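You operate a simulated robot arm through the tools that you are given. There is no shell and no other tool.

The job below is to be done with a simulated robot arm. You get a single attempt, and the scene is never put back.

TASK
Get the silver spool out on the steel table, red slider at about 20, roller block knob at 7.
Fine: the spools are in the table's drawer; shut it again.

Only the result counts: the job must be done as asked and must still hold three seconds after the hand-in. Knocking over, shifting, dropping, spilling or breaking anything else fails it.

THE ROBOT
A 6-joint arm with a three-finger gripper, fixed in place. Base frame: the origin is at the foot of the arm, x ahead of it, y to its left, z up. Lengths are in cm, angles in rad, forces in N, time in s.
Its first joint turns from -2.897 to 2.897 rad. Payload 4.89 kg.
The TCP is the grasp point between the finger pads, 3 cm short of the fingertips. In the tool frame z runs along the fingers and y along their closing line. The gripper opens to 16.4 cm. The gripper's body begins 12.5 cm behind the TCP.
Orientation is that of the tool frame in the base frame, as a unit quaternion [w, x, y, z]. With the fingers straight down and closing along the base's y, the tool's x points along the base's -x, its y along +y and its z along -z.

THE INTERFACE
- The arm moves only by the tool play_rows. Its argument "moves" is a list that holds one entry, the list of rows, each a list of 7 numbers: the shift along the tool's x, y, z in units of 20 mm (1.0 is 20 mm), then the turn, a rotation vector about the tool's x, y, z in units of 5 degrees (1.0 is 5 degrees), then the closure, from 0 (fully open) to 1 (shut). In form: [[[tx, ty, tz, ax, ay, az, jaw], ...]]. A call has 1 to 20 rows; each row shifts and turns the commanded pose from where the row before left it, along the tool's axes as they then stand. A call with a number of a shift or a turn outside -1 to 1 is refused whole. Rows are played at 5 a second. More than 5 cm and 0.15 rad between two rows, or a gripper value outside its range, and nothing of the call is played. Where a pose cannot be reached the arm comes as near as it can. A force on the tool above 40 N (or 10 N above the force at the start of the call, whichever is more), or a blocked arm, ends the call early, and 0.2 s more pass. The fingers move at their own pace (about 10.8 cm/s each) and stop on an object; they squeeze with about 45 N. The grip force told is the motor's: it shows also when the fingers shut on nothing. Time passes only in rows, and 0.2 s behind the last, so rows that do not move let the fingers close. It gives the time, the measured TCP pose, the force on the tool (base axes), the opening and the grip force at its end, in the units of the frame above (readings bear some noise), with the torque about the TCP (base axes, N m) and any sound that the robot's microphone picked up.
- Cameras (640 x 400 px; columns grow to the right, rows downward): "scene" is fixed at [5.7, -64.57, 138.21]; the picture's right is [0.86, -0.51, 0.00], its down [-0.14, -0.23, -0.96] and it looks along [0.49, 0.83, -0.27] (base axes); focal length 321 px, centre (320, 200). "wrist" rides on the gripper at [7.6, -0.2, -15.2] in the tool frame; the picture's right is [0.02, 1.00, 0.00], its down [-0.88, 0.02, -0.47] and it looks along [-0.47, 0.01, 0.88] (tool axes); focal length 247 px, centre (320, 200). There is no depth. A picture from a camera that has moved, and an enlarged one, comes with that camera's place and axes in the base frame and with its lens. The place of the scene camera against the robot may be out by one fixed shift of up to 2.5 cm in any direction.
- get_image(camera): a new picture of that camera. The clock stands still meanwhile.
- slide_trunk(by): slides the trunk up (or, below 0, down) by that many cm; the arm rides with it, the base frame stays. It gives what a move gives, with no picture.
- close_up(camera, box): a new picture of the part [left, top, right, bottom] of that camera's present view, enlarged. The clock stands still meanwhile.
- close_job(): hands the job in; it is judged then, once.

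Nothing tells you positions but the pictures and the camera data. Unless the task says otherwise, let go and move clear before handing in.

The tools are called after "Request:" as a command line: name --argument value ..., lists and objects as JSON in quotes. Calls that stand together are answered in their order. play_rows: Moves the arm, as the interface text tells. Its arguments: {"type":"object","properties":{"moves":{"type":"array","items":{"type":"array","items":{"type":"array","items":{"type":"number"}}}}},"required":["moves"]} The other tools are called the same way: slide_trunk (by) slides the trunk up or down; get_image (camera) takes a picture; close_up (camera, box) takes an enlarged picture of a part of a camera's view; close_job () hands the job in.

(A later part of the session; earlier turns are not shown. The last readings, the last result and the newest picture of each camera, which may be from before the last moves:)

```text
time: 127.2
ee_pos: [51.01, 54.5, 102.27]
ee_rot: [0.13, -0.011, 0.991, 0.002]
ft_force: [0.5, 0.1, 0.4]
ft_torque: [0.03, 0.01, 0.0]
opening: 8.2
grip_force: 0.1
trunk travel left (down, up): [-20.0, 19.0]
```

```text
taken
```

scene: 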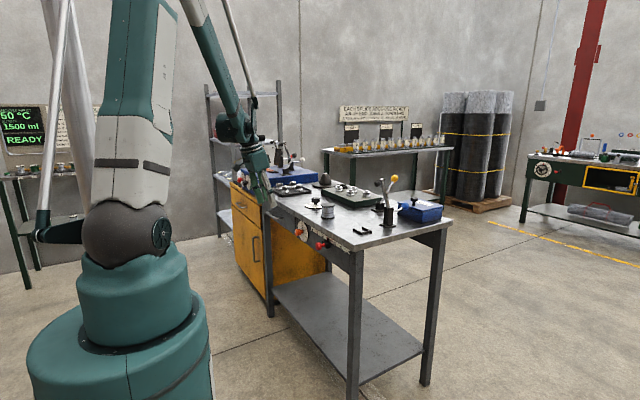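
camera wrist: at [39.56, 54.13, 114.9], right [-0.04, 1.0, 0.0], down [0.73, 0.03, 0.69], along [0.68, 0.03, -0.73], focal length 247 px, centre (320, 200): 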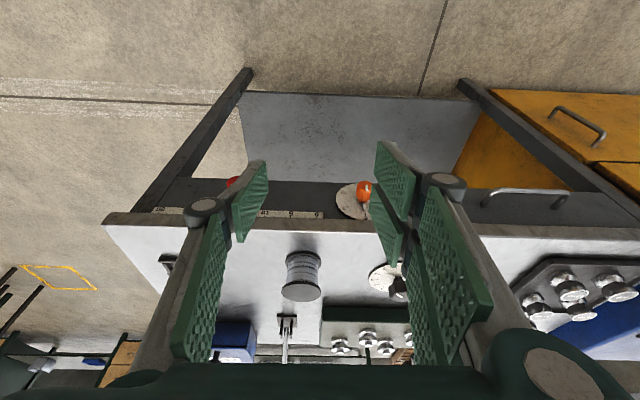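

Now I slide across to y ≈ 42 and a bit lower to look at the slider from close by.

Request:
play_rows --moves '[[[0.11, -0.893, 0.413, 0, 0, 0, 0.5], [0.11, -0.893, 0.413, 0, 0, 0, 0.5], [0.11, -0.893, 0.413, 0, 0, 0, 0.5], [0.11, -0.893, 0.413, 0, 0, 0, 0.5], [0.11, -0.893, 0.413, 0, 0, 0, 0.5], [0.11, -0.893, 0.413, 0, 0, 0, 0.5], [0.11, -0.893, 0.413, 0, 0, 0, 0.5]]]'

Request:
get_image --camera "wrist"

Request:
close_up --camera "wrist" --box '[220, 120, 420, 250]'

```text
time: 128.8
ee_pos: [51.25, 42.18, 96.07]
ee_rot: [0.131, -0.011, 0.991, 0.003]
ft_force: [-1.0, 0.1, 0.2]
ft_torque: [-0.04, -0.03, 0.0]
opening: 8.18
grip_force: 0.1
trunk travel left (down, up): [-20.0, 19.0]
```

```text
taken
camera wrist: at [39.89, 41.7, 108.75], right [-0.04, 1.0, 0.0], down [0.73, 0.04, 0.69], along [0.68, 0.03, -0.73], focal length 247 px, centre (320, 200)
```

wrist: 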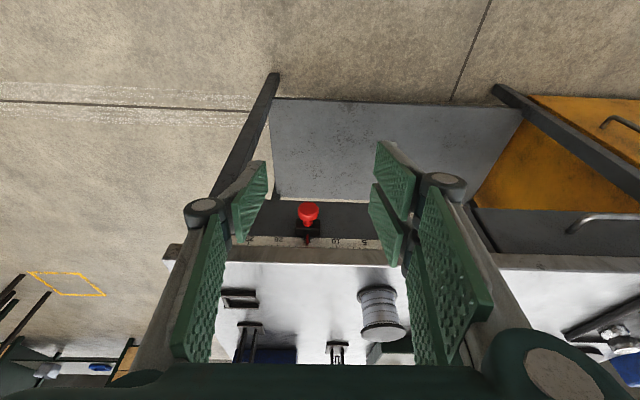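

```text
3.08 times, centred on (320, 185) of wrist
camera zoom: at [39.89, 41.7, 108.75], right [-0.04, 1.0, 0.0], down [0.73, 0.04, 0.69], along [0.68, 0.03, -0.73], focal length 760 px, centre (320, 246)
```

zoom: 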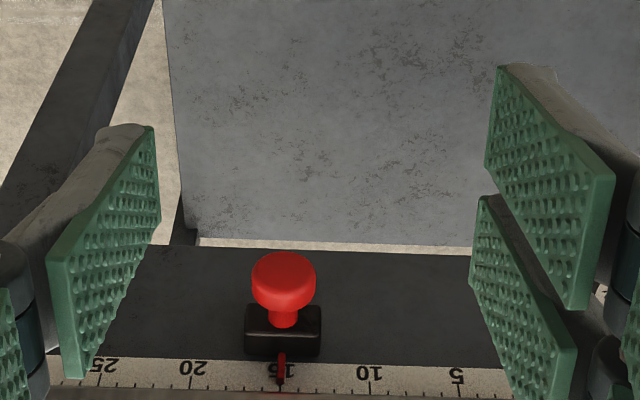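

The slider pointer sits exactly at 15, and 5 units measure about 4.6 cm. The red cap is near (67.4, 41, 82.1); I'll go over it and descend with the open fingers on either side.

Request:
play_rows --moves '[[[-0.913, -0.098, 0.246, 0, 0, 0, 0.5], [-0.913, -0.098, 0.246, 0, 0, 0, 0.5], [-0.913, -0.098, 0.246, 0, 0, 0, 0.5], [-0.913, -0.098, 0.246, 0, 0, 0, 0.5], [-0.913, -0.098, 0.246, 0, 0, 0, 0.5], [-0.913, -0.098, 0.246, 0, 0, 0, 0.5], [-0.913, -0.098, 0.246, 0, 0, 0, 0.5], [-0.913, -0.098, 0.246, 0, 0, 0, 0.5]]]'

Request:
get_image --camera "wrist"

```text
time: 130.6
ee_pos: [66.34, 40.79, 96.23]
ee_rot: [0.131, -0.012, 0.991, 0.002]
ft_force: [0.1, -0.3, 0.2]
ft_torque: [0.02, -0.04, 0.02]
opening: 8.21
grip_force: 0.1
trunk travel left (down, up): [-20.0, 19.0]
```

```text
taken
camera wrist: at [54.94, 40.39, 108.84], right [-0.04, 1.0, 0.0], down [0.73, 0.04, 0.69], along [0.68, 0.03, -0.73], focal length 247 px, centre (320, 200)
```

wrist: 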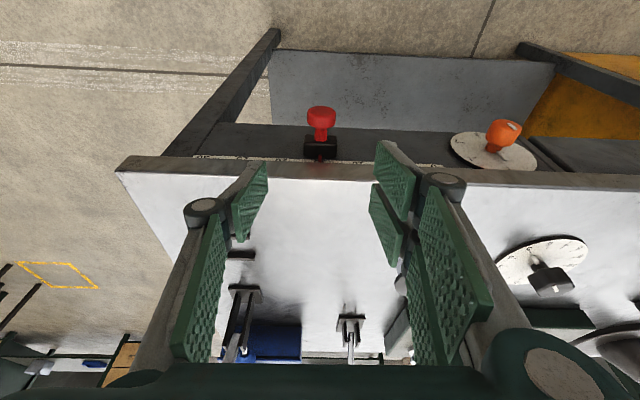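

The cap is between the open fingers in plan, at about (66.7, 40.85, 82.8). I descend around it.

Request:
play_rows --moves '[[[0.25, 0.004, 0.894, 0, 0, 0, 0.5], [0.25, 0.004, 0.894, 0, 0, 0, 0.5], [0.25, 0.004, 0.894, 0, 0, 0, 0.5], [0.25, 0.004, 0.894, 0, 0, 0, 0.5], [0.25, 0.004, 0.894, 0, 0, 0, 0.5], [0.25, 0.004, 0.894, 0, 0, 0, 0.5], [0.25, 0.004, 0.894, 0, 0, 0, 0.5]]]'

Request:
get_image --camera "wrist"

Request:
close_up --camera "scene" --box '[270, 170, 390, 260]'

```text
time: 132.2
ee_pos: [66.23, 40.88, 83.24]
ee_rot: [0.131, -0.01, 0.991, 0.002]
ft_force: [-0.7, -0.5, -0.3]
ft_torque: [0.02, -0.07, 0.0]
opening: 8.19
grip_force: 0.0
trunk travel left (down, up): [-20.0, 19.0]
```

```text
taken
camera wrist: at [54.87, 40.32, 95.87], right [-0.04, 1.0, 0.0], down [0.73, 0.04, 0.69], along [0.68, 0.03, -0.73], focal length 247 px, centre (320, 200)
```

wrist: 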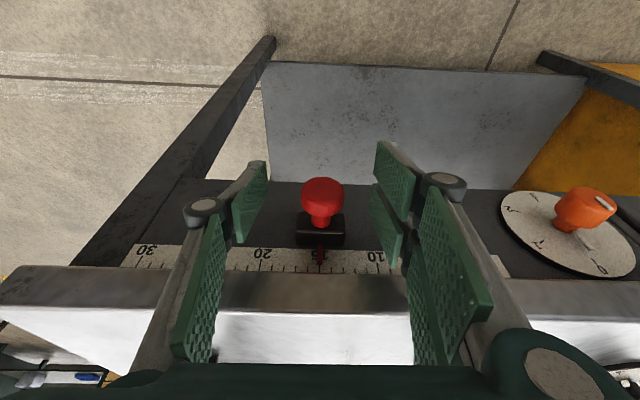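

```text
4.44 times, centred on (330, 215) of scene
camera zoom: at [5.7, -64.57, 138.21], right [0.86, -0.51, 0.0], down [-0.14, -0.23, -0.96], along [0.49, 0.83, -0.27], focal length 1429 px, centre (276, 133)
```

zoom: 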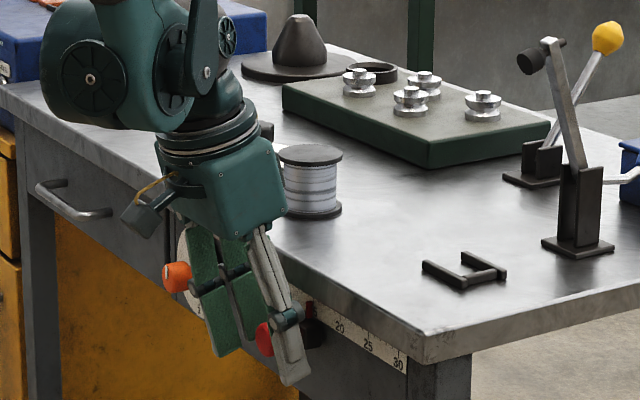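

The cap sits right at the grasp point. I close on it gently.

Request:
play_rows --moves '[[[0, 0, 0, 0, 0, 0, 0.6], [0, 0, 0, 0, 0, 0, 0.7], [0, 0, 0, 0, 0, 0, 0.76], [0, 0, 0, 0, 0, 0, 0.8], [0, 0, 0, 0, 0, 0, 0.84], [0, 0, 0, 0, 0, 0, 0.9], [0, 0, 0, 0, 0, 0, 0.9]]]'

Request:
get_image --camera "wrist"

```text
time: 133.8
ee_pos: [66.34, 40.83, 83.12]
ee_rot: [0.131, -0.011, 0.991, 0.001]
ft_force: [-1.8, -0.4, -6.0]
ft_torque: [0.4, 0.19, 1.06]
opening: 3.47
grip_force: 45.1
trunk travel left (down, up): [-20.0, 19.0]
```

```text
taken
camera wrist: at [54.91, 40.34, 95.87], right [-0.04, 1.0, 0.0], down [0.73, 0.04, 0.69], along [0.68, 0.03, -0.73], focal length 247 px, centre (320, 200)
```

wrist: 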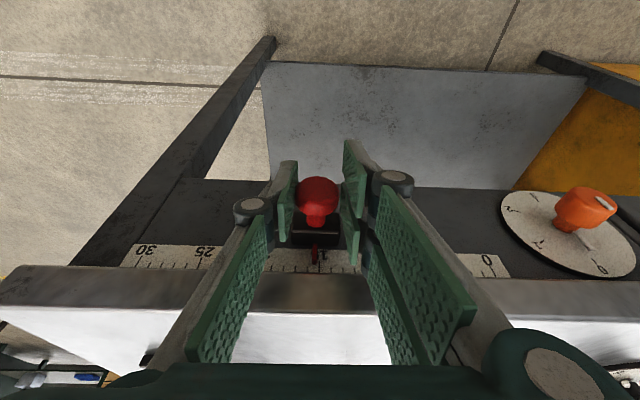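

Gripped (3.5 cm). I zoom in to read the present pointer position before moving.

Request:
close_up --camera "wrist" --box '[120, 220, 520, 300]'

Request:
close_up --camera "wrist" --box '[260, 230, 370, 290]'

```text
1.60 times, centred on (320, 260) of wrist
camera zoom: at [54.91, 40.34, 95.87], right [-0.04, 1.0, 0.0], down [0.73, 0.04, 0.69], along [0.68, 0.03, -0.73], focal length 395 px, centre (320, 104)
```

zoom: 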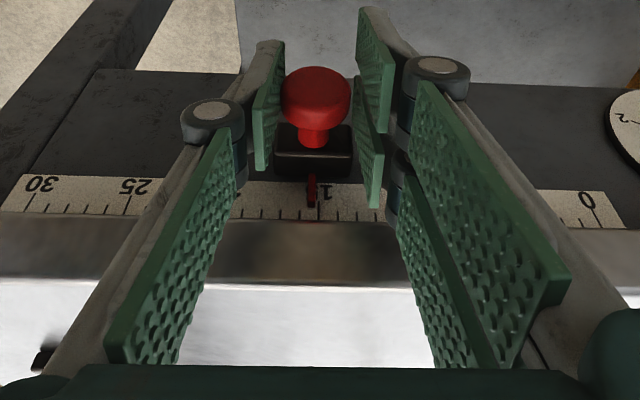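

```text
5.82 times, centred on (315, 260) of wrist
camera zoom: at [54.91, 40.34, 95.87], right [-0.04, 1.0, 0.0], down [0.73, 0.04, 0.69], along [0.68, 0.03, -0.73], focal length 1437 px, centre (349, -149)
```

zoom: 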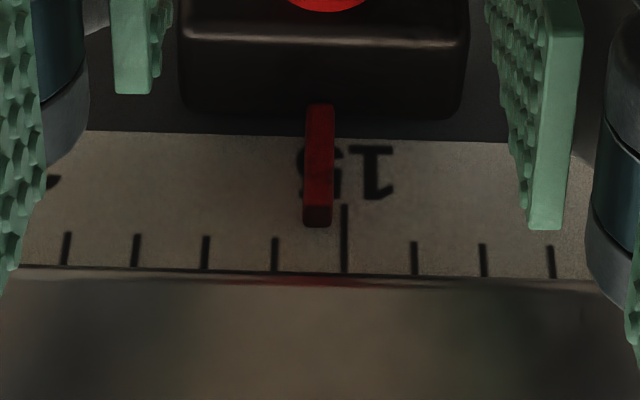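

The pointer reads about 15.4 after closing, with about 0.9 cm per unit. I move 4.15 cm along -y slowly to reach 20.

Request:
play_rows --moves '[[[0.003, -0.1, 0, 0, 0, 0, 0.9], [0.003, -0.15, 0, 0, 0, 0, 0.9], [0.003, -0.15, 0, 0, 0, 0, 0.9], [0.003, -0.15, 0, 0, 0, 0, 0.9], [0.003, -0.15, 0, 0, 0, 0, 0.9], [0.003, -0.15, 0, 0, 0, 0, 0.9], [0.003, -0.15, 0, 0, 0, 0, 0.9], [0.003, -0.15, 0, 0, 0, 0, 0.9], [0.003, -0.15, 0, 0, 0, 0, 0.9], [0.003, -0.15, 0, 0, 0, 0, 0.9], [0.003, -0.15, 0, 0, 0, 0, 0.9], [0.003, -0.15, 0, 0, 0, 0, 0.9], [0.003, -0.15, 0, 0, 0, 0, 0.9], [0.003, -0.15, 0, 0, 0, 0, 0.9], [0, 0, 0, 0, 0, 0, 0.9]]]'

Request:
close_up --camera "wrist" --box '[260, 230, 370, 290]'

```text
time: 137.0
ee_pos: [66.31, 36.83, 83.17]
ee_rot: [0.13, -0.012, 0.991, 0.003]
ft_force: [24.8, 0.9, 5.7]
ft_torque: [0.66, -0.91, 0.84]
opening: 3.44
grip_force: 45.0
trunk travel left (down, up): [-20.0, 19.0]
```

```text
5.82 times, centred on (315, 260) of wrist
camera zoom: at [54.9, 36.33, 95.86], right [-0.04, 1.0, 0.0], down [0.73, 0.04, 0.69], along [0.68, 0.03, -0.73], focal length 1437 px, centre (349, -149)
```

zoom: 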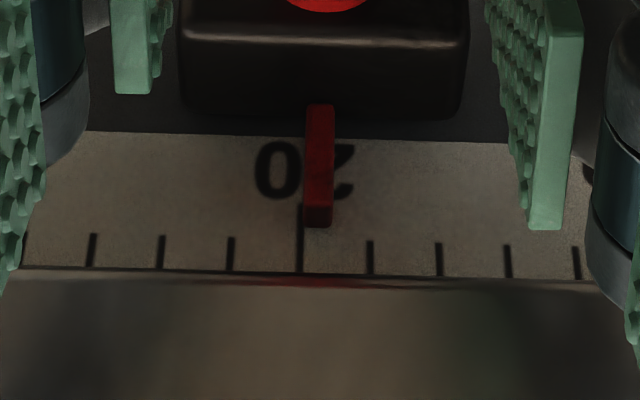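

Now it reads about 19.8. I nudge another 0.2 cm and ease the residual x load.

Request:
play_rows --moves '[[[-0.04, -0.06, 0, 0, 0, 0, 0.9], [-0.04, -0.06, 0, 0, 0, 0, 0.9], [0, 0, 0, 0, 0, 0, 0.9]]]'

Request:
close_up --camera "wrist" --box '[260, 230, 370, 290]'

```text
time: 137.8
ee_pos: [66.29, 36.69, 83.36]
ee_rot: [0.13, -0.012, 0.991, 0.001]
ft_force: [-0.2, 1.1, -9.4]
ft_torque: [0.45, 0.19, 1.1]
opening: 3.4
grip_force: 45.4
trunk travel left (down, up): [-20.0, 19.0]
```

```text
5.82 times, centred on (315, 260) of wrist
camera zoom: at [54.92, 36.09, 95.88], right [-0.04, 1.0, 0.0], down [0.73, 0.04, 0.68], along [0.68, 0.03, -0.73], focal length 1437 px, centre (349, -149)
```

zoom: 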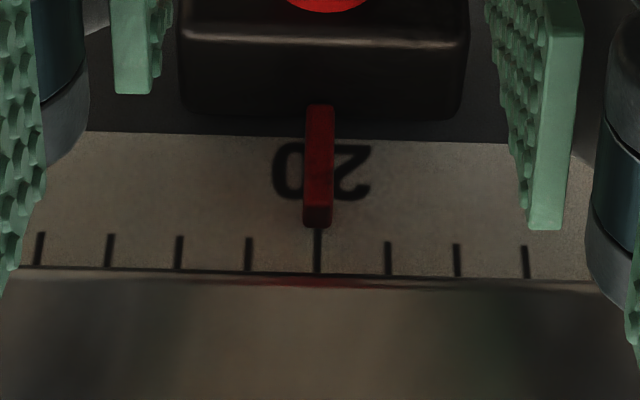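

The pointer is exactly on 20. I open the fingers and check that it stays.

Request:
play_rows --moves '[[[0, 0, 0, 0, 0, 0, 0.75], [0, 0, 0, 0, 0, 0, 0.65], [0, 0, 0, 0, 0, 0, 0.5], [0, 0, 0, 0, 0, 0, 0.5]]]'

Request:
close_up --camera "wrist" --box '[220, 170, 420, 290]'

```text
time: 138.8
ee_pos: [66.44, 36.63, 83.32]
ee_rot: [0.13, -0.01, 0.991, 0.002]
ft_force: [0.1, 1.1, -0.2]
ft_torque: [0.0, 0.0, 0.02]
opening: 8.19
grip_force: 0.1
trunk travel left (down, up): [-20.0, 19.0]
```

```text
3.20 times, centred on (320, 230) of wrist
camera zoom: at [54.97, 36.08, 95.92], right [-0.04, 1.0, 0.0], down [0.73, 0.04, 0.69], along [0.68, 0.03, -0.73], focal length 790 px, centre (320, 104)
```

zoom: 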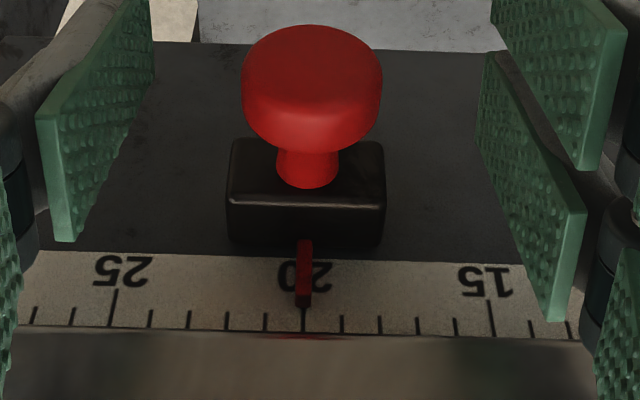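

The slider rests exactly at 20. I lift the hand straight up, clear of the table edge, and then move across to view the roller block's black dial.

Request:
play_rows --moves '[[[-0.242, 0, -0.905, 0, 0, 0, 0.5], [-0.242, 0, -0.905, 0, 0, 0, 0.5], [-0.242, 0, -0.905, 0, 0, 0, 0.5], [-0.242, 0, -0.905, 0, 0, 0, 0.5], [-0.242, 0, -0.905, 0, 0, 0, 0.5], [-0.242, 0, -0.905, 0, 0, 0, 0.5], [-0.242, 0, -0.905, 0, 0, 0, 0.5], [-0.242, 0, -0.905, 0, 0, 0, 0.5]]]'

Request:
play_rows --moves '[[[-0.062, 0.982, -0.455, 0, 0, 0, 0.5], [-0.062, 0.982, -0.455, 0, 0, 0, 0.5], [-0.062, 0.982, -0.455, 0, 0, 0, 0.5], [-0.062, 0.982, -0.455, 0, 0, 0, 0.5], [-0.062, 0.982, -0.455, 0, 0, 0, 0.5], [-0.062, 0.982, -0.455, 0, 0, 0, 0.5], [-0.062, 0.982, -0.455, 0, 0, 0, 0.5], [-0.062, 0.982, -0.455, 0, 0, 0, 0.5], [-0.062, 0.982, -0.455, 0, 0, 0, 0.5], [-0.062, 0.982, -0.455, 0, 0, 0, 0.5], [-0.062, 0.982, -0.455, 0, 0, 0, 0.5], [-0.062, 0.982, -0.455, 0, 0, 0, 0.5], [-0.062, 0.982, -0.455, 0, 0, 0, 0.5], [-0.062, 0.982, -0.455, 0, 0, 0, 0.5], [-0.062, 0.982, -0.455, 0, 0, 0, 0.5]]]'

Request:
get_image --camera "wrist"

Request:
get_image --camera "scene"

```text
time: 140.6
ee_pos: [66.42, 36.65, 98.33]
ee_rot: [0.13, -0.012, 0.991, 0.002]
ft_force: [0.4, -0.1, 0.4]
ft_torque: [-0.01, 0.04, 0.02]
opening: 8.21
grip_force: 0.0
trunk travel left (down, up): [-20.0, 19.0]
```

```text
time: 143.8
ee_pos: [63.9, 65.84, 111.87]
ee_rot: [0.13, -0.012, 0.991, 0.003]
ft_force: [0.3, -0.3, 0.0]
ft_torque: [0.11, 0.05, 0.02]
opening: 8.19
grip_force: 0.1
trunk travel left (down, up): [-20.0, 19.0]
```

```text
taken
camera wrist: at [52.41, 65.34, 124.55], right [-0.04, 1.0, 0.0], down [0.73, 0.03, 0.69], along [0.68, 0.03, -0.73], focal length 247 px, centre (320, 200)
```

wrist: 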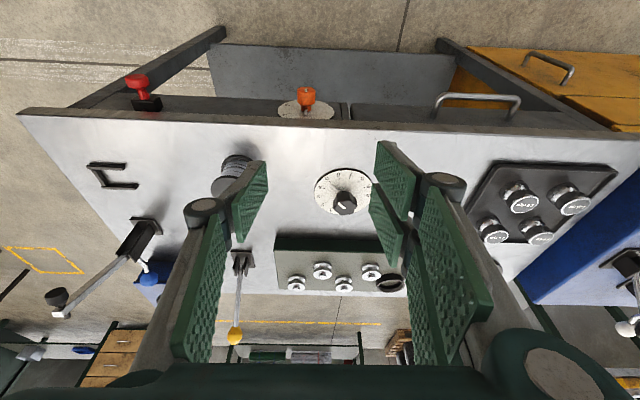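

```text
taken
```

scene: 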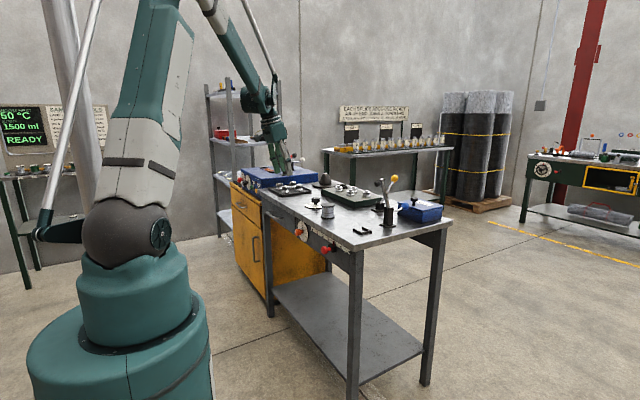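

The black dial and its knob are in view. I'll bring the tool upright and forward for a steeper look at the dial to fix the knob's centre and angle.

Request:
play_rows --moves '[[[0, 0, 0, 0, 1, 0, 0.3], [0, 0, 0, 0, 1, 0, 0.3], [0, 0, 0, 0, 1, 0, 0.3], [-1, 0.5, 0, 0, 0, 0, 0.3], [-1, 0.5, 0, 0, 0, 0, 0.3], [-1, 0.5, 0, 0, 0, 0, 0.3]]]'

Request:
get_image --camera "wrist"

```text
time: 145.2
ee_pos: [69.64, 68.99, 112.02]
ee_rot: [-0.001, -0.012, 1.0, 0.001]
ft_force: [-1.2, -0.5, 1.0]
ft_torque: [0.07, -0.12, 0.0]
opening: 11.47
grip_force: 0.1
trunk travel left (down, up): [-20.0, 19.0]
```

```text
taken
camera wrist: at [61.96, 68.6, 127.15], right [-0.05, 1.0, 0.0], down [0.88, 0.04, 0.47], along [0.47, 0.02, -0.88], focal length 247 px, centre (320, 200)
```

wrist: 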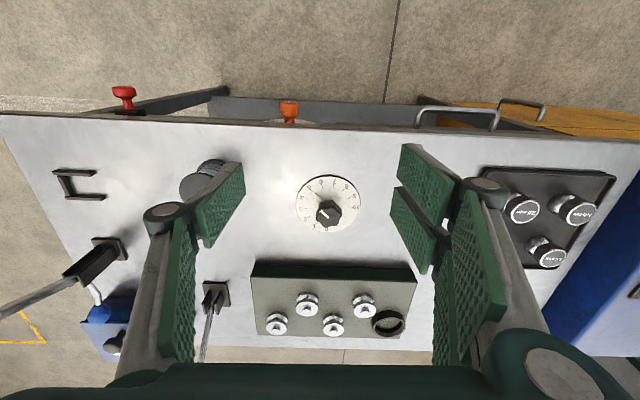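

Request:
close_up --camera "wrist" --box '[280, 160, 380, 245]'

Request:
close_up --camera "scene" --box '[290, 185, 345, 225]'

```text
4.71 times, centred on (330, 202) of wrist
camera zoom: at [61.96, 68.6, 127.15], right [-0.05, 1.0, 0.0], down [0.88, 0.04, 0.47], along [0.47, 0.02, -0.88], focal length 1162 px, centre (273, 188)
```

zoom: 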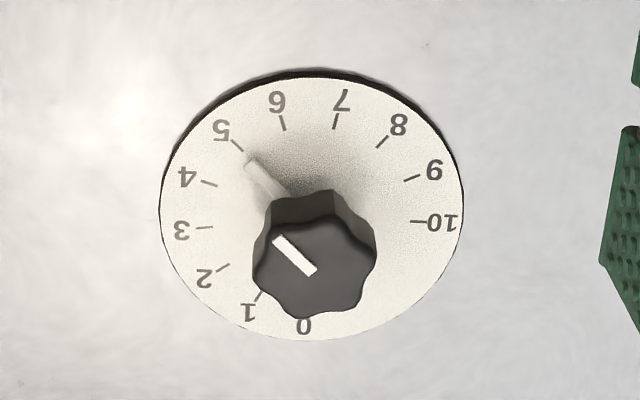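

```text
10.00 times, centred on (318, 205) of scene
camera zoom: at [5.7, -64.57, 138.21], right [0.86, -0.51, 0.0], down [-0.14, -0.23, -0.96], along [0.49, 0.83, -0.27], focal length 3214 px, centre (345, 150)
```

zoom: 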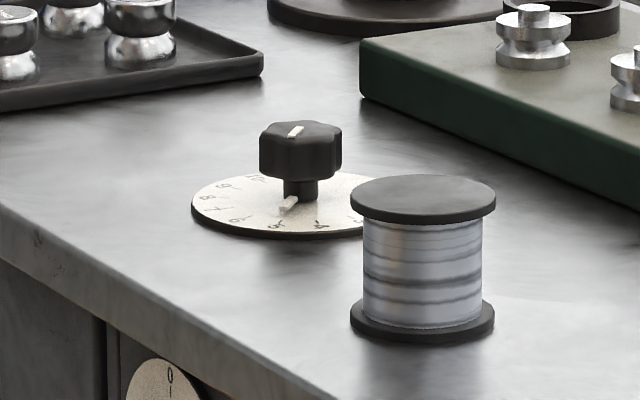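

The pointer stands exactly at 5, and the ticks are about 28° apart, so I need a 56° clockwise turn. The knob axis is near (82.5, 71.0) with the knob body from z ≈ 91.6 to 94; I'll turn the tool to azimuth 66° and tilt 30° while high above the table.

Request:
play_rows --moves '[[[0, 0, 0, 0, 0, -1, 0.5], [0, 0, 0, 0, 0, -1, 0.6], [0, 0, 0, 0, 0, -1, 0.6], [0, 0, 0, 0, 0, -1, 0.6], [0, 0, 0, 0, 0, -1, 0.6], [0, 0, 0, 0, 0, -1, 0.6], [0, 0, 0, 0, 0, -1, 0.6], [0, 0, 0, 0, 0, -1, 0.6], [0, 0, 0, 0, 0, -1, 0.6], [0, 0, 0, 0, 0, -1, 0.6], [0, 0, 0, 0, 0, -1, 0.6], [0, 0, 0, 0, 0, -1, 0.6], [0, 0, 0, 0, 0, -1, 0.6], [0, 0, 0, 0, -1, 0, 0.6], [0, 0, 0, 0, -1, 0, 0.6], [0, 0, 0, 0, -1, 0, 0.6], [0, 0, 0, 0, -1, 0, 0.6], [0, 0, 0, 0, -1, 0, 0.6], [0, 0, 0, 0, -1, 0, 0.6]]]'

Request:
get_image --camera "wrist"

Request:
get_image --camera "scene"

```text
time: 149.2
ee_pos: [69.86, 68.99, 112.03]
ee_rot: [0.217, -0.529, 0.808, 0.142]
ft_force: [0.7, 0.5, -0.1]
ft_torque: [-0.02, 0.03, 0.0]
opening: 6.57
grip_force: 0.0
trunk travel left (down, up): [-20.0, 19.0]
```

```text
taken
camera wrist: at [64.15, 55.95, 121.14], right [-0.92, 0.38, -0.01], down [0.19, 0.49, 0.85], along [0.33, 0.78, -0.52], focal length 247 px, centre (320, 200)
```

wrist: 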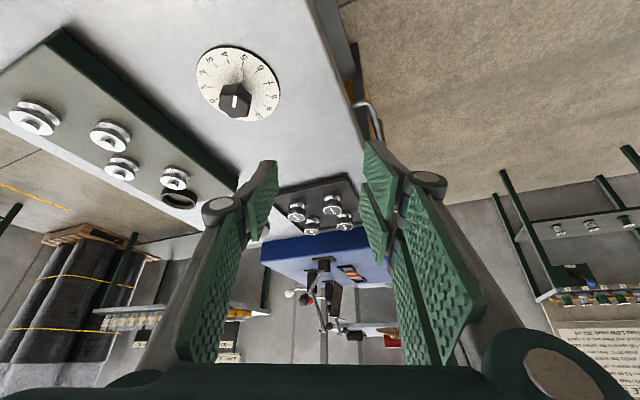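

```text
taken
```

scene: 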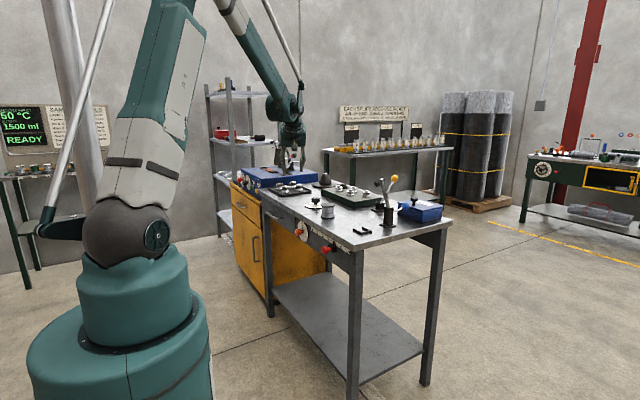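

The orientation is set. I zoom in on the dial from this side to triangulate the knob's axis.

Request:
close_up --camera "wrist" --box '[180, 30, 300, 130]'

```text
4.00 times, centred on (240, 80) of wrist
camera zoom: at [64.15, 55.95, 121.14], right [-0.92, 0.38, -0.01], down [0.19, 0.49, 0.85], along [0.33, 0.78, -0.52], focal length 988 px, centre (640, 680)
```

zoom: 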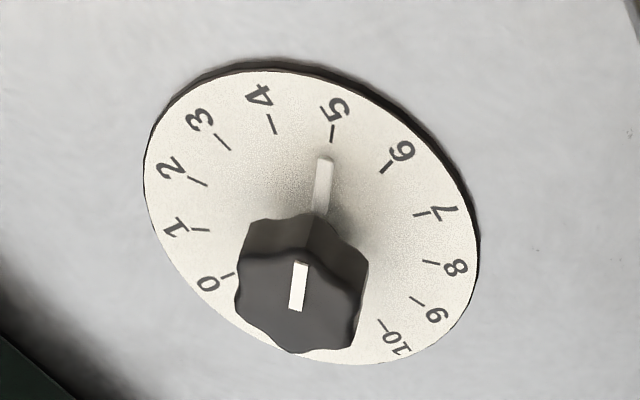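

Averaging the views, the knob axis is at about (82.5, 70.8), top at z ≈ 94. I move above it first.

Request:
play_rows --moves '[[[-0.233, -0.906, 0.713, 0, 0, 0, 0.6], [-0.233, -0.906, 0.713, 0, 0, 0, 0.6], [-0.233, -0.906, 0.713, 0, 0, 0, 0.6], [-0.233, -0.906, 0.713, 0, 0, 0, 0.6], [-0.233, -0.906, 0.713, 0, 0, 0, 0.6], [-0.233, -0.906, 0.713, 0, 0, 0, 0.6], [0, 0, 0, 0, 0, 0, 0.6]]]'

Request:
get_image --camera "wrist"

Request:
close_up --camera "scene" --box '[260, 130, 370, 220]'

```text
time: 150.8
ee_pos: [82.38, 70.79, 105.94]
ee_rot: [0.217, -0.529, 0.808, 0.142]
ft_force: [-1.0, 0.9, -0.9]
ft_torque: [0.01, 0.07, 0.03]
opening: 6.58
grip_force: 0.0
trunk travel left (down, up): [-20.0, 19.0]
```

```text
taken
camera wrist: at [76.71, 57.66, 115.15], right [-0.92, 0.38, -0.01], down [0.19, 0.49, 0.85], along [0.33, 0.78, -0.53], focal length 247 px, centre (320, 200)
```

wrist: 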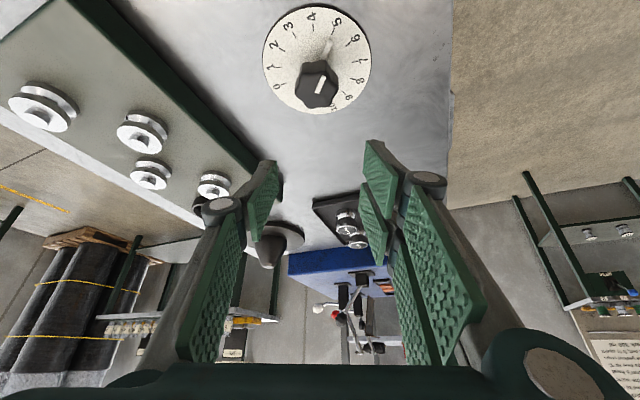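

```text
4.44 times, centred on (315, 175) of scene
camera zoom: at [5.7, -64.57, 138.21], right [0.86, -0.51, 0.0], down [-0.14, -0.23, -0.96], along [0.49, 0.83, -0.27], focal length 1429 px, centre (342, 311)
```

zoom: 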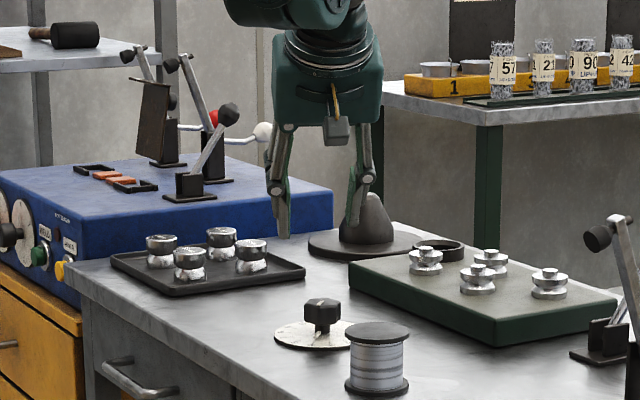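

Above the knob without trouble; the green block is well clear of the fingers. I zoom in to check the centring.

Request:
close_up --camera "wrist" --box '[250, 0, 390, 120]'

```text
3.33 times, centred on (320, 60) of wrist
camera zoom: at [76.71, 57.66, 115.15], right [-0.92, 0.38, -0.01], down [0.19, 0.49, 0.85], along [0.33, 0.78, -0.53], focal length 823 px, centre (320, 667)
```

zoom: 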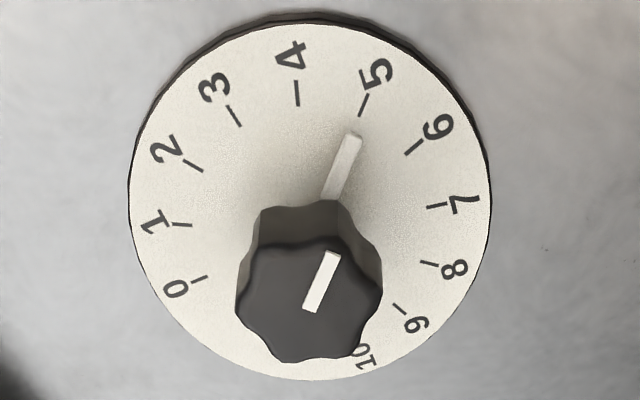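

The pointer is precisely on 5. I descend so the open fingers straddle the knob, stopping with the tips about 1 cm above the dial.

Request:
play_rows --moves '[[[0.49, -0.019, 0.847, 0, 0, 0, 0.6], [0.49, -0.019, 0.847, 0, 0, 0, 0.6], [0.49, -0.019, 0.847, 0, 0, 0, 0.6], [0.49, -0.019, 0.847, 0, 0, 0, 0.6], [0.49, -0.019, 0.847, 0, 0, 0, 0.6]]]'

Request:
get_image --camera "wrist"

Request:
close_up --camera "scene" --box '[280, 160, 360, 220]'

```text
time: 152.0
ee_pos: [82.58, 70.66, 96.29]
ee_rot: [0.217, -0.528, 0.809, 0.142]
ft_force: [-0.1, 0.3, -0.2]
ft_torque: [0.03, -0.05, 0.0]
opening: 6.58
grip_force: 0.0
trunk travel left (down, up): [-20.0, 19.0]
```

```text
taken
camera wrist: at [76.95, 57.53, 105.48], right [-0.92, 0.38, -0.01], down [0.19, 0.49, 0.85], along [0.33, 0.78, -0.53], focal length 247 px, centre (320, 200)
```

wrist: 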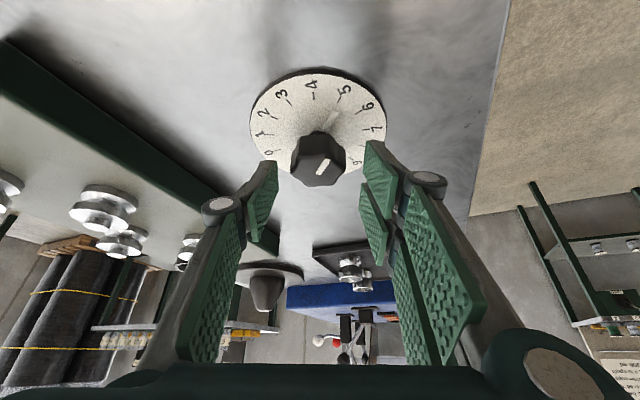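

```text
6.67 times, centred on (320, 190) of scene
camera zoom: at [5.7, -64.57, 138.21], right [0.86, -0.51, 0.0], down [-0.14, -0.23, -0.96], along [0.49, 0.83, -0.27], focal length 2143 px, centre (320, 267)
```

zoom: 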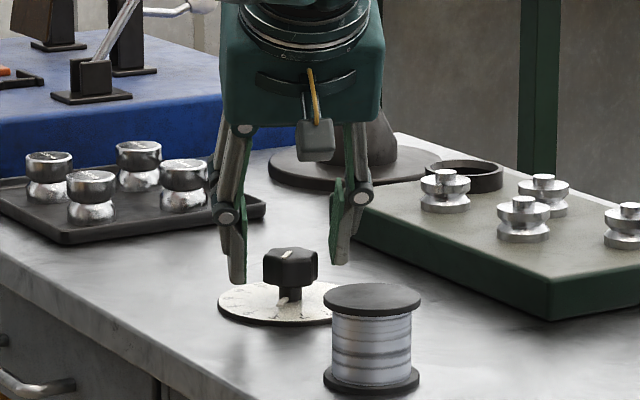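

Good alignment so far. I zoom to refine the knob centre once more before the last 2 cm.

Request:
close_up --camera "wrist" --box '[240, 60, 400, 200]'

```text
2.86 times, centred on (320, 130) of wrist
camera zoom: at [76.95, 57.53, 105.48], right [-0.92, 0.38, -0.01], down [0.19, 0.49, 0.85], along [0.33, 0.78, -0.53], focal length 706 px, centre (320, 400)
```

zoom: 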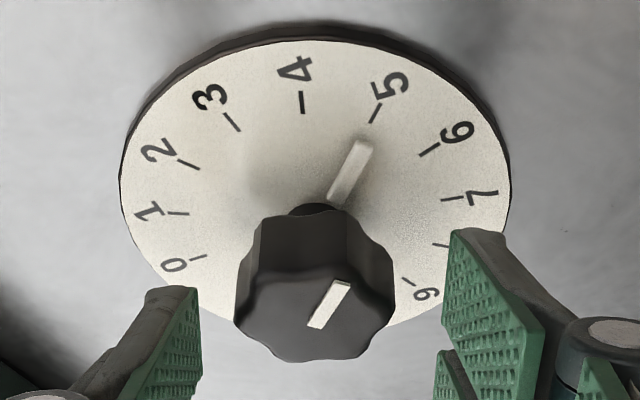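

The knob centre is at (82.7, 70.7, 93.9), straight below. I go down the last 2.2 cm and close gently.

Request:
play_rows --moves '[[[0.27, -0.012, 0.476, 0, 0, 0, 0.6], [0.27, -0.012, 0.476, 0, 0, 0, 0.6], [0, 0, 0, 0, 0, 0, 0.66], [0, 0, 0, 0, 0, 0, 0.7], [0, 0, 0, 0, 0, 0, 0.74], [0, 0, 0, 0, 0, 0, 0.78], [0, 0, 0, 0, 0, 0, 0.82], [0, 0, 0, 0, 0, 0, 0.9], [0, 0, 0, 0, 0, 0, 0.9]]]'

Request:
close_up --camera "wrist" --box '[220, 60, 420, 240]'

Request:
close_up --camera "scene" --box '[280, 160, 360, 220]'

```text
time: 152.8
ee_pos: [82.33, 70.93, 94.5]
ee_rot: [0.216, -0.529, 0.808, 0.144]
ft_force: [-17.2, -3.8, 24.3]
ft_torque: [-0.03, 1.63, 0.21]
opening: 5.57
grip_force: 8.9
trunk travel left (down, up): [-20.0, 19.0]
stopped in row 4: the force on the tool passed its limit at 42 N (the readings are from after the stop); the commanded pose is now the measured one
```

```text
2.22 times, centred on (320, 150) of wrist
camera zoom: at [76.68, 57.68, 103.65], right [-0.92, 0.38, -0.01], down [0.2, 0.49, 0.85], along [0.33, 0.79, -0.52], focal length 549 px, centre (320, 311)
```

zoom: 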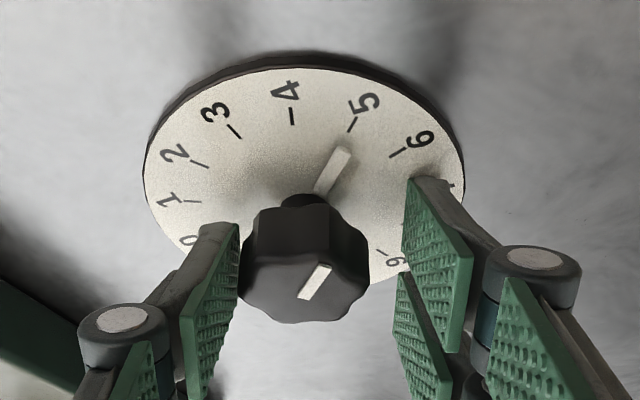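

```text
6.67 times, centred on (320, 190) of scene
camera zoom: at [5.7, -64.57, 138.21], right [0.86, -0.51, 0.0], down [-0.14, -0.23, -0.96], along [0.49, 0.83, -0.27], focal length 2143 px, centre (320, 267)
```

zoom: 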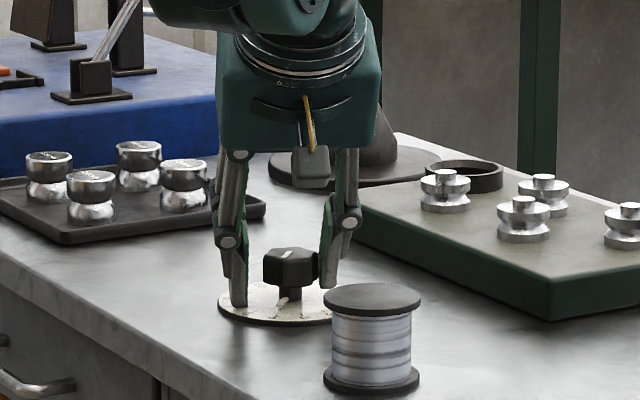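

Closing was stopped by a contact force early, at 5.6 cm opening. I'll look closely at what is touching before doing anything else.

Request:
close_up --camera "scene" --box '[297, 178, 342, 212]'

Request:
close_up --camera "wrist" --box '[270, 110, 380, 200]'

```text
11.76 times, centred on (320, 195) of scene
camera zoom: at [5.7, -64.57, 138.21], right [0.86, -0.51, 0.0], down [-0.14, -0.23, -0.96], along [0.49, 0.83, -0.27], focal length 3782 px, centre (326, 259)
```

zoom: 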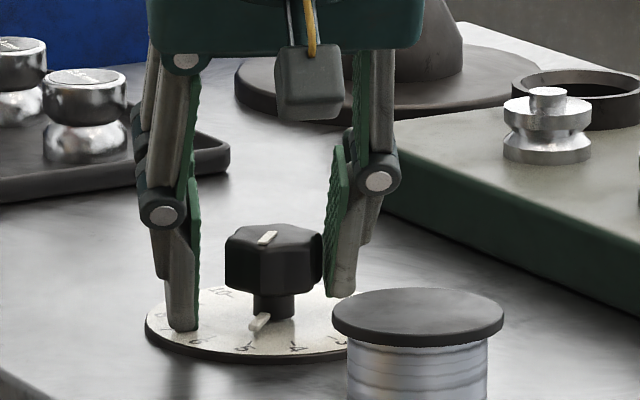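

```text
4.44 times, centred on (325, 155) of wrist
camera zoom: at [76.68, 57.68, 103.65], right [-0.92, 0.38, -0.01], down [0.2, 0.49, 0.85], along [0.33, 0.79, -0.52], focal length 1098 px, centre (298, 400)
```

zoom: 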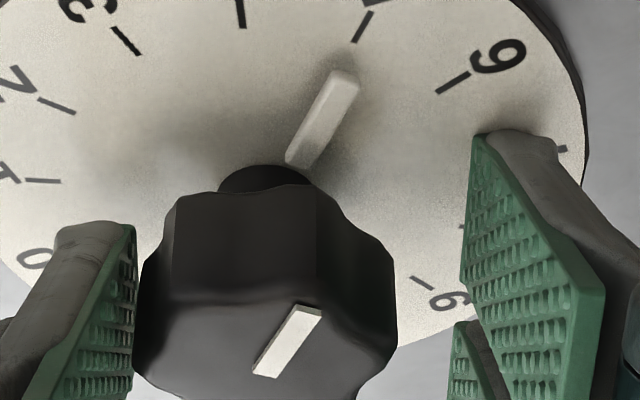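

I see it now: the hand's two parallel finger blades are wider than I assumed, and a lower tip corner touched the dial plate. Nothing moved; I'll open slightly, rise about 0.7 cm and recentre on the knob.

Request:
play_rows --moves '[[[0, 0, 0, 0, 0, 0, 0.6], [-0.15, -0.205, -0.29, 0, 0, 0, 0.6], [0, 0, 0, 0, 0, 0, 0.6], [0, 0, 0, 0, 0, 0, 0.6]]]'

Request:
close_up --camera "wrist" --box '[240, 80, 400, 220]'

Request:
close_up --camera "scene" --box '[297, 178, 342, 212]'

```text
time: 153.8
ee_pos: [82.84, 70.65, 94.65]
ee_rot: [0.216, -0.528, 0.808, 0.144]
ft_force: [0.6, -0.2, -0.3]
ft_torque: [0.0, -0.02, 0.0]
opening: 6.55
grip_force: 0.0
trunk travel left (down, up): [-20.0, 19.0]
```

```text
2.86 times, centred on (320, 150) of wrist
camera zoom: at [77.24, 57.5, 104.04], right [-0.92, 0.38, -0.01], down [0.19, 0.49, 0.85], along [0.33, 0.78, -0.52], focal length 706 px, centre (320, 343)
```

zoom: 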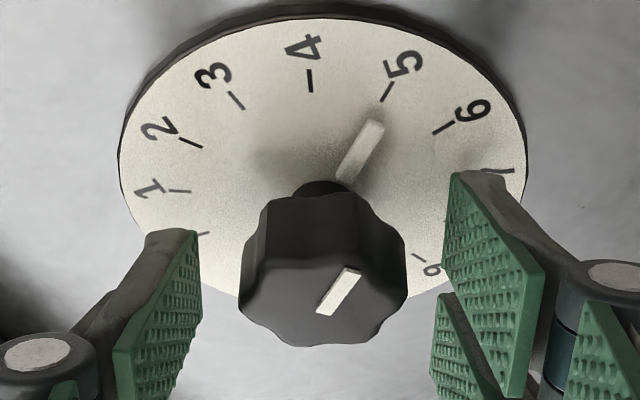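

```text
11.76 times, centred on (320, 195) of scene
camera zoom: at [5.7, -64.57, 138.21], right [0.86, -0.51, 0.0], down [-0.14, -0.23, -0.96], along [0.49, 0.83, -0.27], focal length 3782 px, centre (326, 259)
```

zoom: 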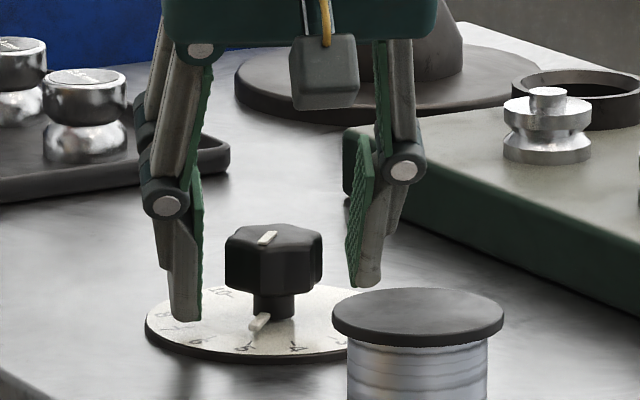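

The fingers are centred on the knob now with tips above the dial. I raise another 0.3 cm for safety and close in small increments.

Request:
play_rows --moves '[[[-0.09, 0, -0.15, 0, 0, 0, 0.6], [0, 0, 0, 0, 0, 0, 0.64], [0, 0, 0, 0, 0, 0, 0.68], [0, 0, 0, 0, 0, 0, 0.7], [0, 0, 0, 0, 0, 0, 0.72], [0, 0, 0, 0, 0, 0, 0.74], [0, 0, 0, 0, 0, 0, 0.76], [0, 0, 0, 0, 0, 0, 0.8]]]'

Request:
close_up --camera "wrist" --box '[240, 80, 400, 220]'

Request:
close_up --camera "scene" --box '[297, 178, 342, 212]'

```text
time: 155.6
ee_pos: [82.89, 70.68, 95.24]
ee_rot: [0.216, -0.528, 0.808, 0.143]
ft_force: [-1.8, 0.2, -0.9]
ft_torque: [-0.14, -0.1, 0.01]
opening: 3.92
grip_force: 44.8
trunk travel left (down, up): [-20.0, 19.0]
```

```text
2.86 times, centred on (320, 150) of wrist
camera zoom: at [77.22, 57.55, 104.4], right [-0.92, 0.38, -0.01], down [0.19, 0.49, 0.85], along [0.33, 0.78, -0.52], focal length 706 px, centre (320, 343)
```

zoom: 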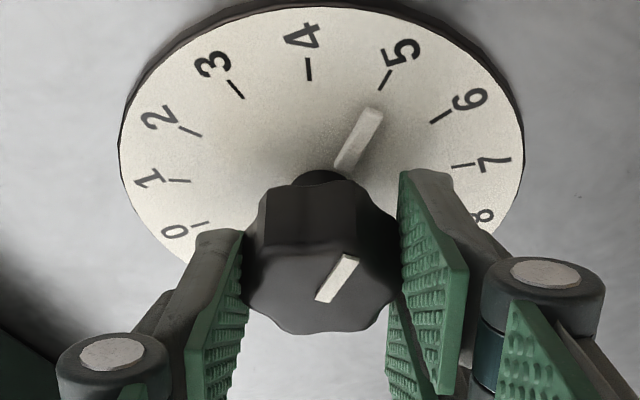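

```text
11.76 times, centred on (320, 195) of scene
camera zoom: at [5.7, -64.57, 138.21], right [0.86, -0.51, 0.0], down [-0.14, -0.23, -0.96], along [0.49, 0.83, -0.27], focal length 3782 px, centre (326, 259)
```

zoom: 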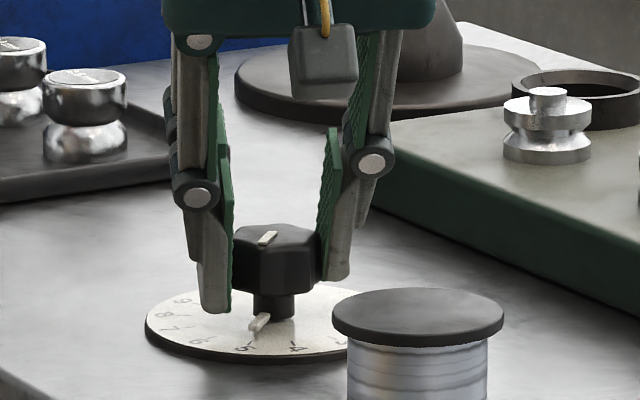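

Gripped cleanly at 3.9 cm with almost no side force. I start turning clockwise about the vertical axis in small steps, 15° first, and watch the forces.

Request:
play_rows --moves '[[[0, 0, 0, 0.25, 0, 0.433, 0.85], [0, 0, 0, 0.25, 0, 0.433, 0.85], [0, 0, 0, 0.25, 0, 0.433, 0.85], [0, 0, 0, 0.25, 0, 0.433, 0.85], [0, 0, 0, 0.25, 0, 0.433, 0.85], [0, 0, 0, 0.25, 0, 0.433, 0.85], [0, 0, 0, 0, 0, 0, 0.85]]]'

Request:
close_up --camera "wrist" --box '[240, 80, 400, 220]'

```text
time: 157.2
ee_pos: [82.68, 70.8, 95.32]
ee_rot: [0.234, -0.418, 0.87, 0.114]
ft_force: [-20.8, 5.6, -4.7]
ft_torque: [0.48, 0.42, 0.07]
opening: 3.93
grip_force: 45.2
trunk travel left (down, up): [-20.0, 19.0]
```

```text
2.86 times, centred on (320, 150) of wrist
camera zoom: at [73.95, 59.47, 104.41], right [-0.79, 0.61, -0.01], down [0.32, 0.42, 0.85], along [0.52, 0.67, -0.53], focal length 706 px, centre (320, 343)
```

zoom: 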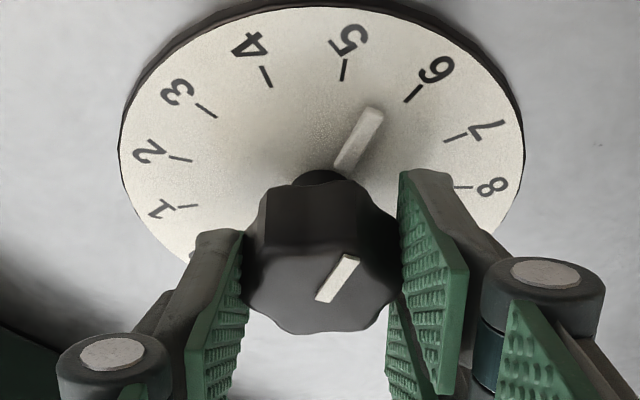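

The knob turns with the hand (pointer now about 5.5), but a 20 N side load has built up. I relieve it by shifting slightly toward that side and check.

Request:
play_rows --moves '[[[0, 0.08, 0, 0, 0, 0, 0.85], [0, 0, 0, 0, 0, 0, 0.85]]]'

```text
time: 157.8
ee_pos: [82.74, 70.77, 95.29]
ee_rot: [0.233, -0.417, 0.871, 0.114]
ft_force: [-8.6, 0.4, -6.3]
ft_torque: [0.18, 0.33, 0.01]
opening: 3.93
grip_force: 44.5
trunk travel left (down, up): [-20.0, 19.0]
```

That reduced the load to about 8 N. The true axis seems about 1 cm further along the tool's heading, so I add a small sideways shift per step as I turn the next 15°.

Request:
play_rows --moves '[[[0, 0.04, 0, 0.25, 0, 0.433, 0.85], [0, 0.022, 0, 0.25, 0, 0.433, 0.85], [0, 0.022, 0, 0.25, 0, 0.433, 0.85], [0, 0.022, 0, 0.25, 0, 0.433, 0.85], [0, 0.022, 0, 0.25, 0, 0.433, 0.85], [0, 0.022, 0, 0.25, 0, 0.433, 0.85], [0, 0, 0, 0, 0, 0, 0.85]]]'

Request:
close_up --camera "wrist" --box '[240, 80, 400, 220]'

```text
time: 159.4
ee_pos: [82.77, 70.82, 95.16]
ee_rot: [0.245, -0.3, 0.918, 0.082]
ft_force: [16.0, -20.1, -6.6]
ft_torque: [-0.64, -0.63, -0.07]
opening: 3.95
grip_force: 45.1
trunk travel left (down, up): [-20.0, 19.0]
```

```text
2.86 times, centred on (320, 150) of wrist
camera zoom: at [71.26, 62.23, 104.44], right [-0.61, 0.8, -0.01], down [0.42, 0.32, 0.85], along [0.68, 0.51, -0.53], focal length 706 px, centre (320, 343)
```

zoom: 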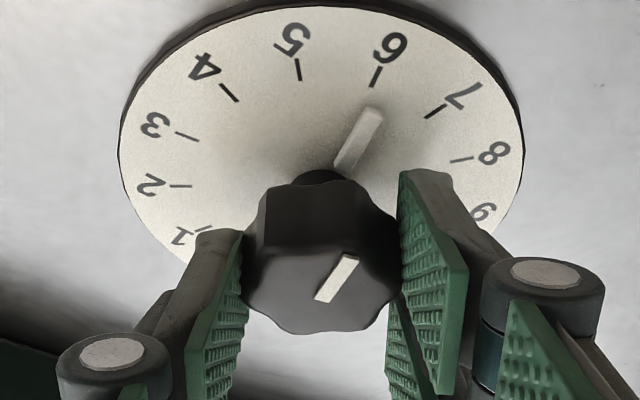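

Now it reads about 6.05, and the side load reversed, so that compensation was unneeded. I take it back and check the force.

Request:
play_rows --moves '[[[0, -0.07, 0, 0, 0, 0, 0.85], [0, -0.07, 0, 0, 0, 0, 0.85], [0, 0, 0, 0, 0, 0, 0.85]]]'

```text
time: 160.2
ee_pos: [82.8, 70.87, 95.17]
ee_rot: [0.245, -0.3, 0.918, 0.082]
ft_force: [9.2, -0.5, -6.1]
ft_torque: [0.28, -0.16, -0.02]
opening: 3.95
grip_force: 44.9
trunk travel left (down, up): [-20.0, 19.0]
```

Side load is small again. I turn another 15°.

Request:
play_rows --moves '[[[0, 0, 0, 0.25, 0, 0.433, 0.85], [0, 0, 0, 0.25, 0, 0.433, 0.85], [0, 0, 0, 0.25, 0, 0.433, 0.85], [0, 0, 0, 0.25, 0, 0.433, 0.85], [0, 0, 0, 0.25, 0, 0.433, 0.85], [0, 0, 0, 0.25, 0, 0.433, 0.85], [0, 0, 0, 0, 0, 0, 0.85]]]'

Request:
close_up --camera "wrist" --box '[240, 80, 400, 220]'

```text
time: 161.8
ee_pos: [82.65, 70.87, 95.17]
ee_rot: [0.253, -0.178, 0.95, 0.049]
ft_force: [-7.1, 13.5, 2.4]
ft_torque: [0.34, 0.21, 0.07]
opening: 3.92
grip_force: 45.1
trunk travel left (down, up): [-20.0, 19.0]
```

```text
2.86 times, centred on (320, 150) of wrist
camera zoom: at [69.4, 65.5, 104.45], right [-0.38, 0.92, -0.01], down [0.48, 0.21, 0.85], along [0.79, 0.32, -0.53], focal length 706 px, centre (320, 343)
```

zoom: 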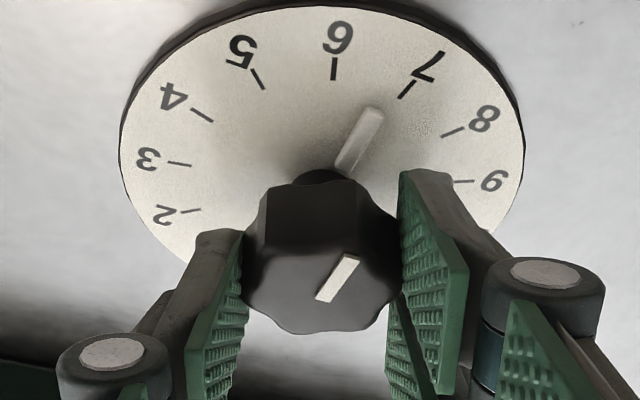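

Reading about 6.6 now. I turn the remaining 11.2°, easing the small side load at the same time.

Request:
play_rows --moves '[[[0, 0.04, 0, 0.25, 0, 0.433, 0.85], [0, 0.01, 0, 0.25, 0, 0.433, 0.85], [0, 0, 0, 0.25, 0, 0.433, 0.85], [0, 0, 0, 0.25, 0, 0.433, 0.85], [0, 0, 0, 0.12, 0, 0.208, 0.85], [0, 0, 0, 0, 0, 0, 0.85], [0, 0, 0, 0, 0, 0, 0.85]]]'

Request:
close_up --camera "wrist" --box '[240, 80, 400, 220]'

Request:
close_up --camera "wrist" --box '[300, 75, 380, 145]'

```text
time: 163.4
ee_pos: [82.7, 70.98, 95.21]
ee_rot: [0.257, -0.085, 0.962, 0.025]
ft_force: [6.3, 21.1, 16.8]
ft_torque: [0.84, -0.18, 0.11]
opening: 3.94
grip_force: 45.2
trunk travel left (down, up): [-20.0, 19.0]
```

```text
2.86 times, centred on (320, 150) of wrist
camera zoom: at [68.59, 68.22, 104.46], right [-0.19, 0.98, -0.01], down [0.52, 0.11, 0.85], along [0.83, 0.16, -0.53], focal length 706 px, centre (320, 343)
```

zoom: 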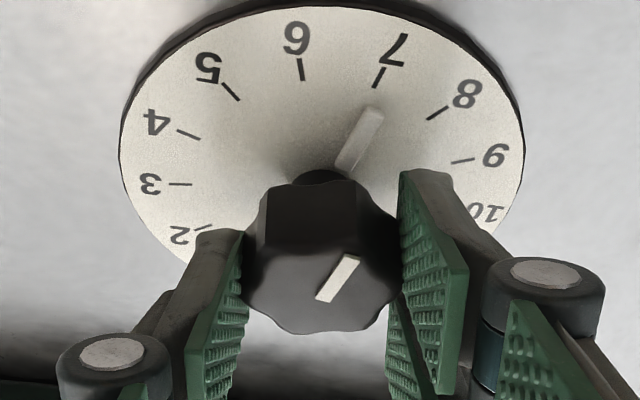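

```text
5.71 times, centred on (340, 110) of wrist
camera zoom: at [68.59, 68.22, 104.46], right [-0.19, 0.98, -0.01], down [0.52, 0.11, 0.85], along [0.83, 0.16, -0.53], focal length 1411 px, centre (206, 714)
```

zoom: 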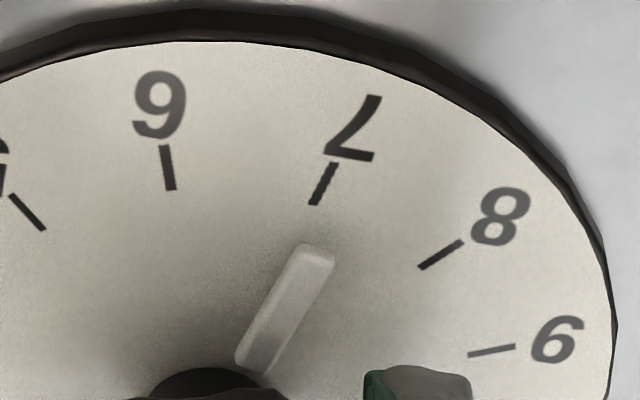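

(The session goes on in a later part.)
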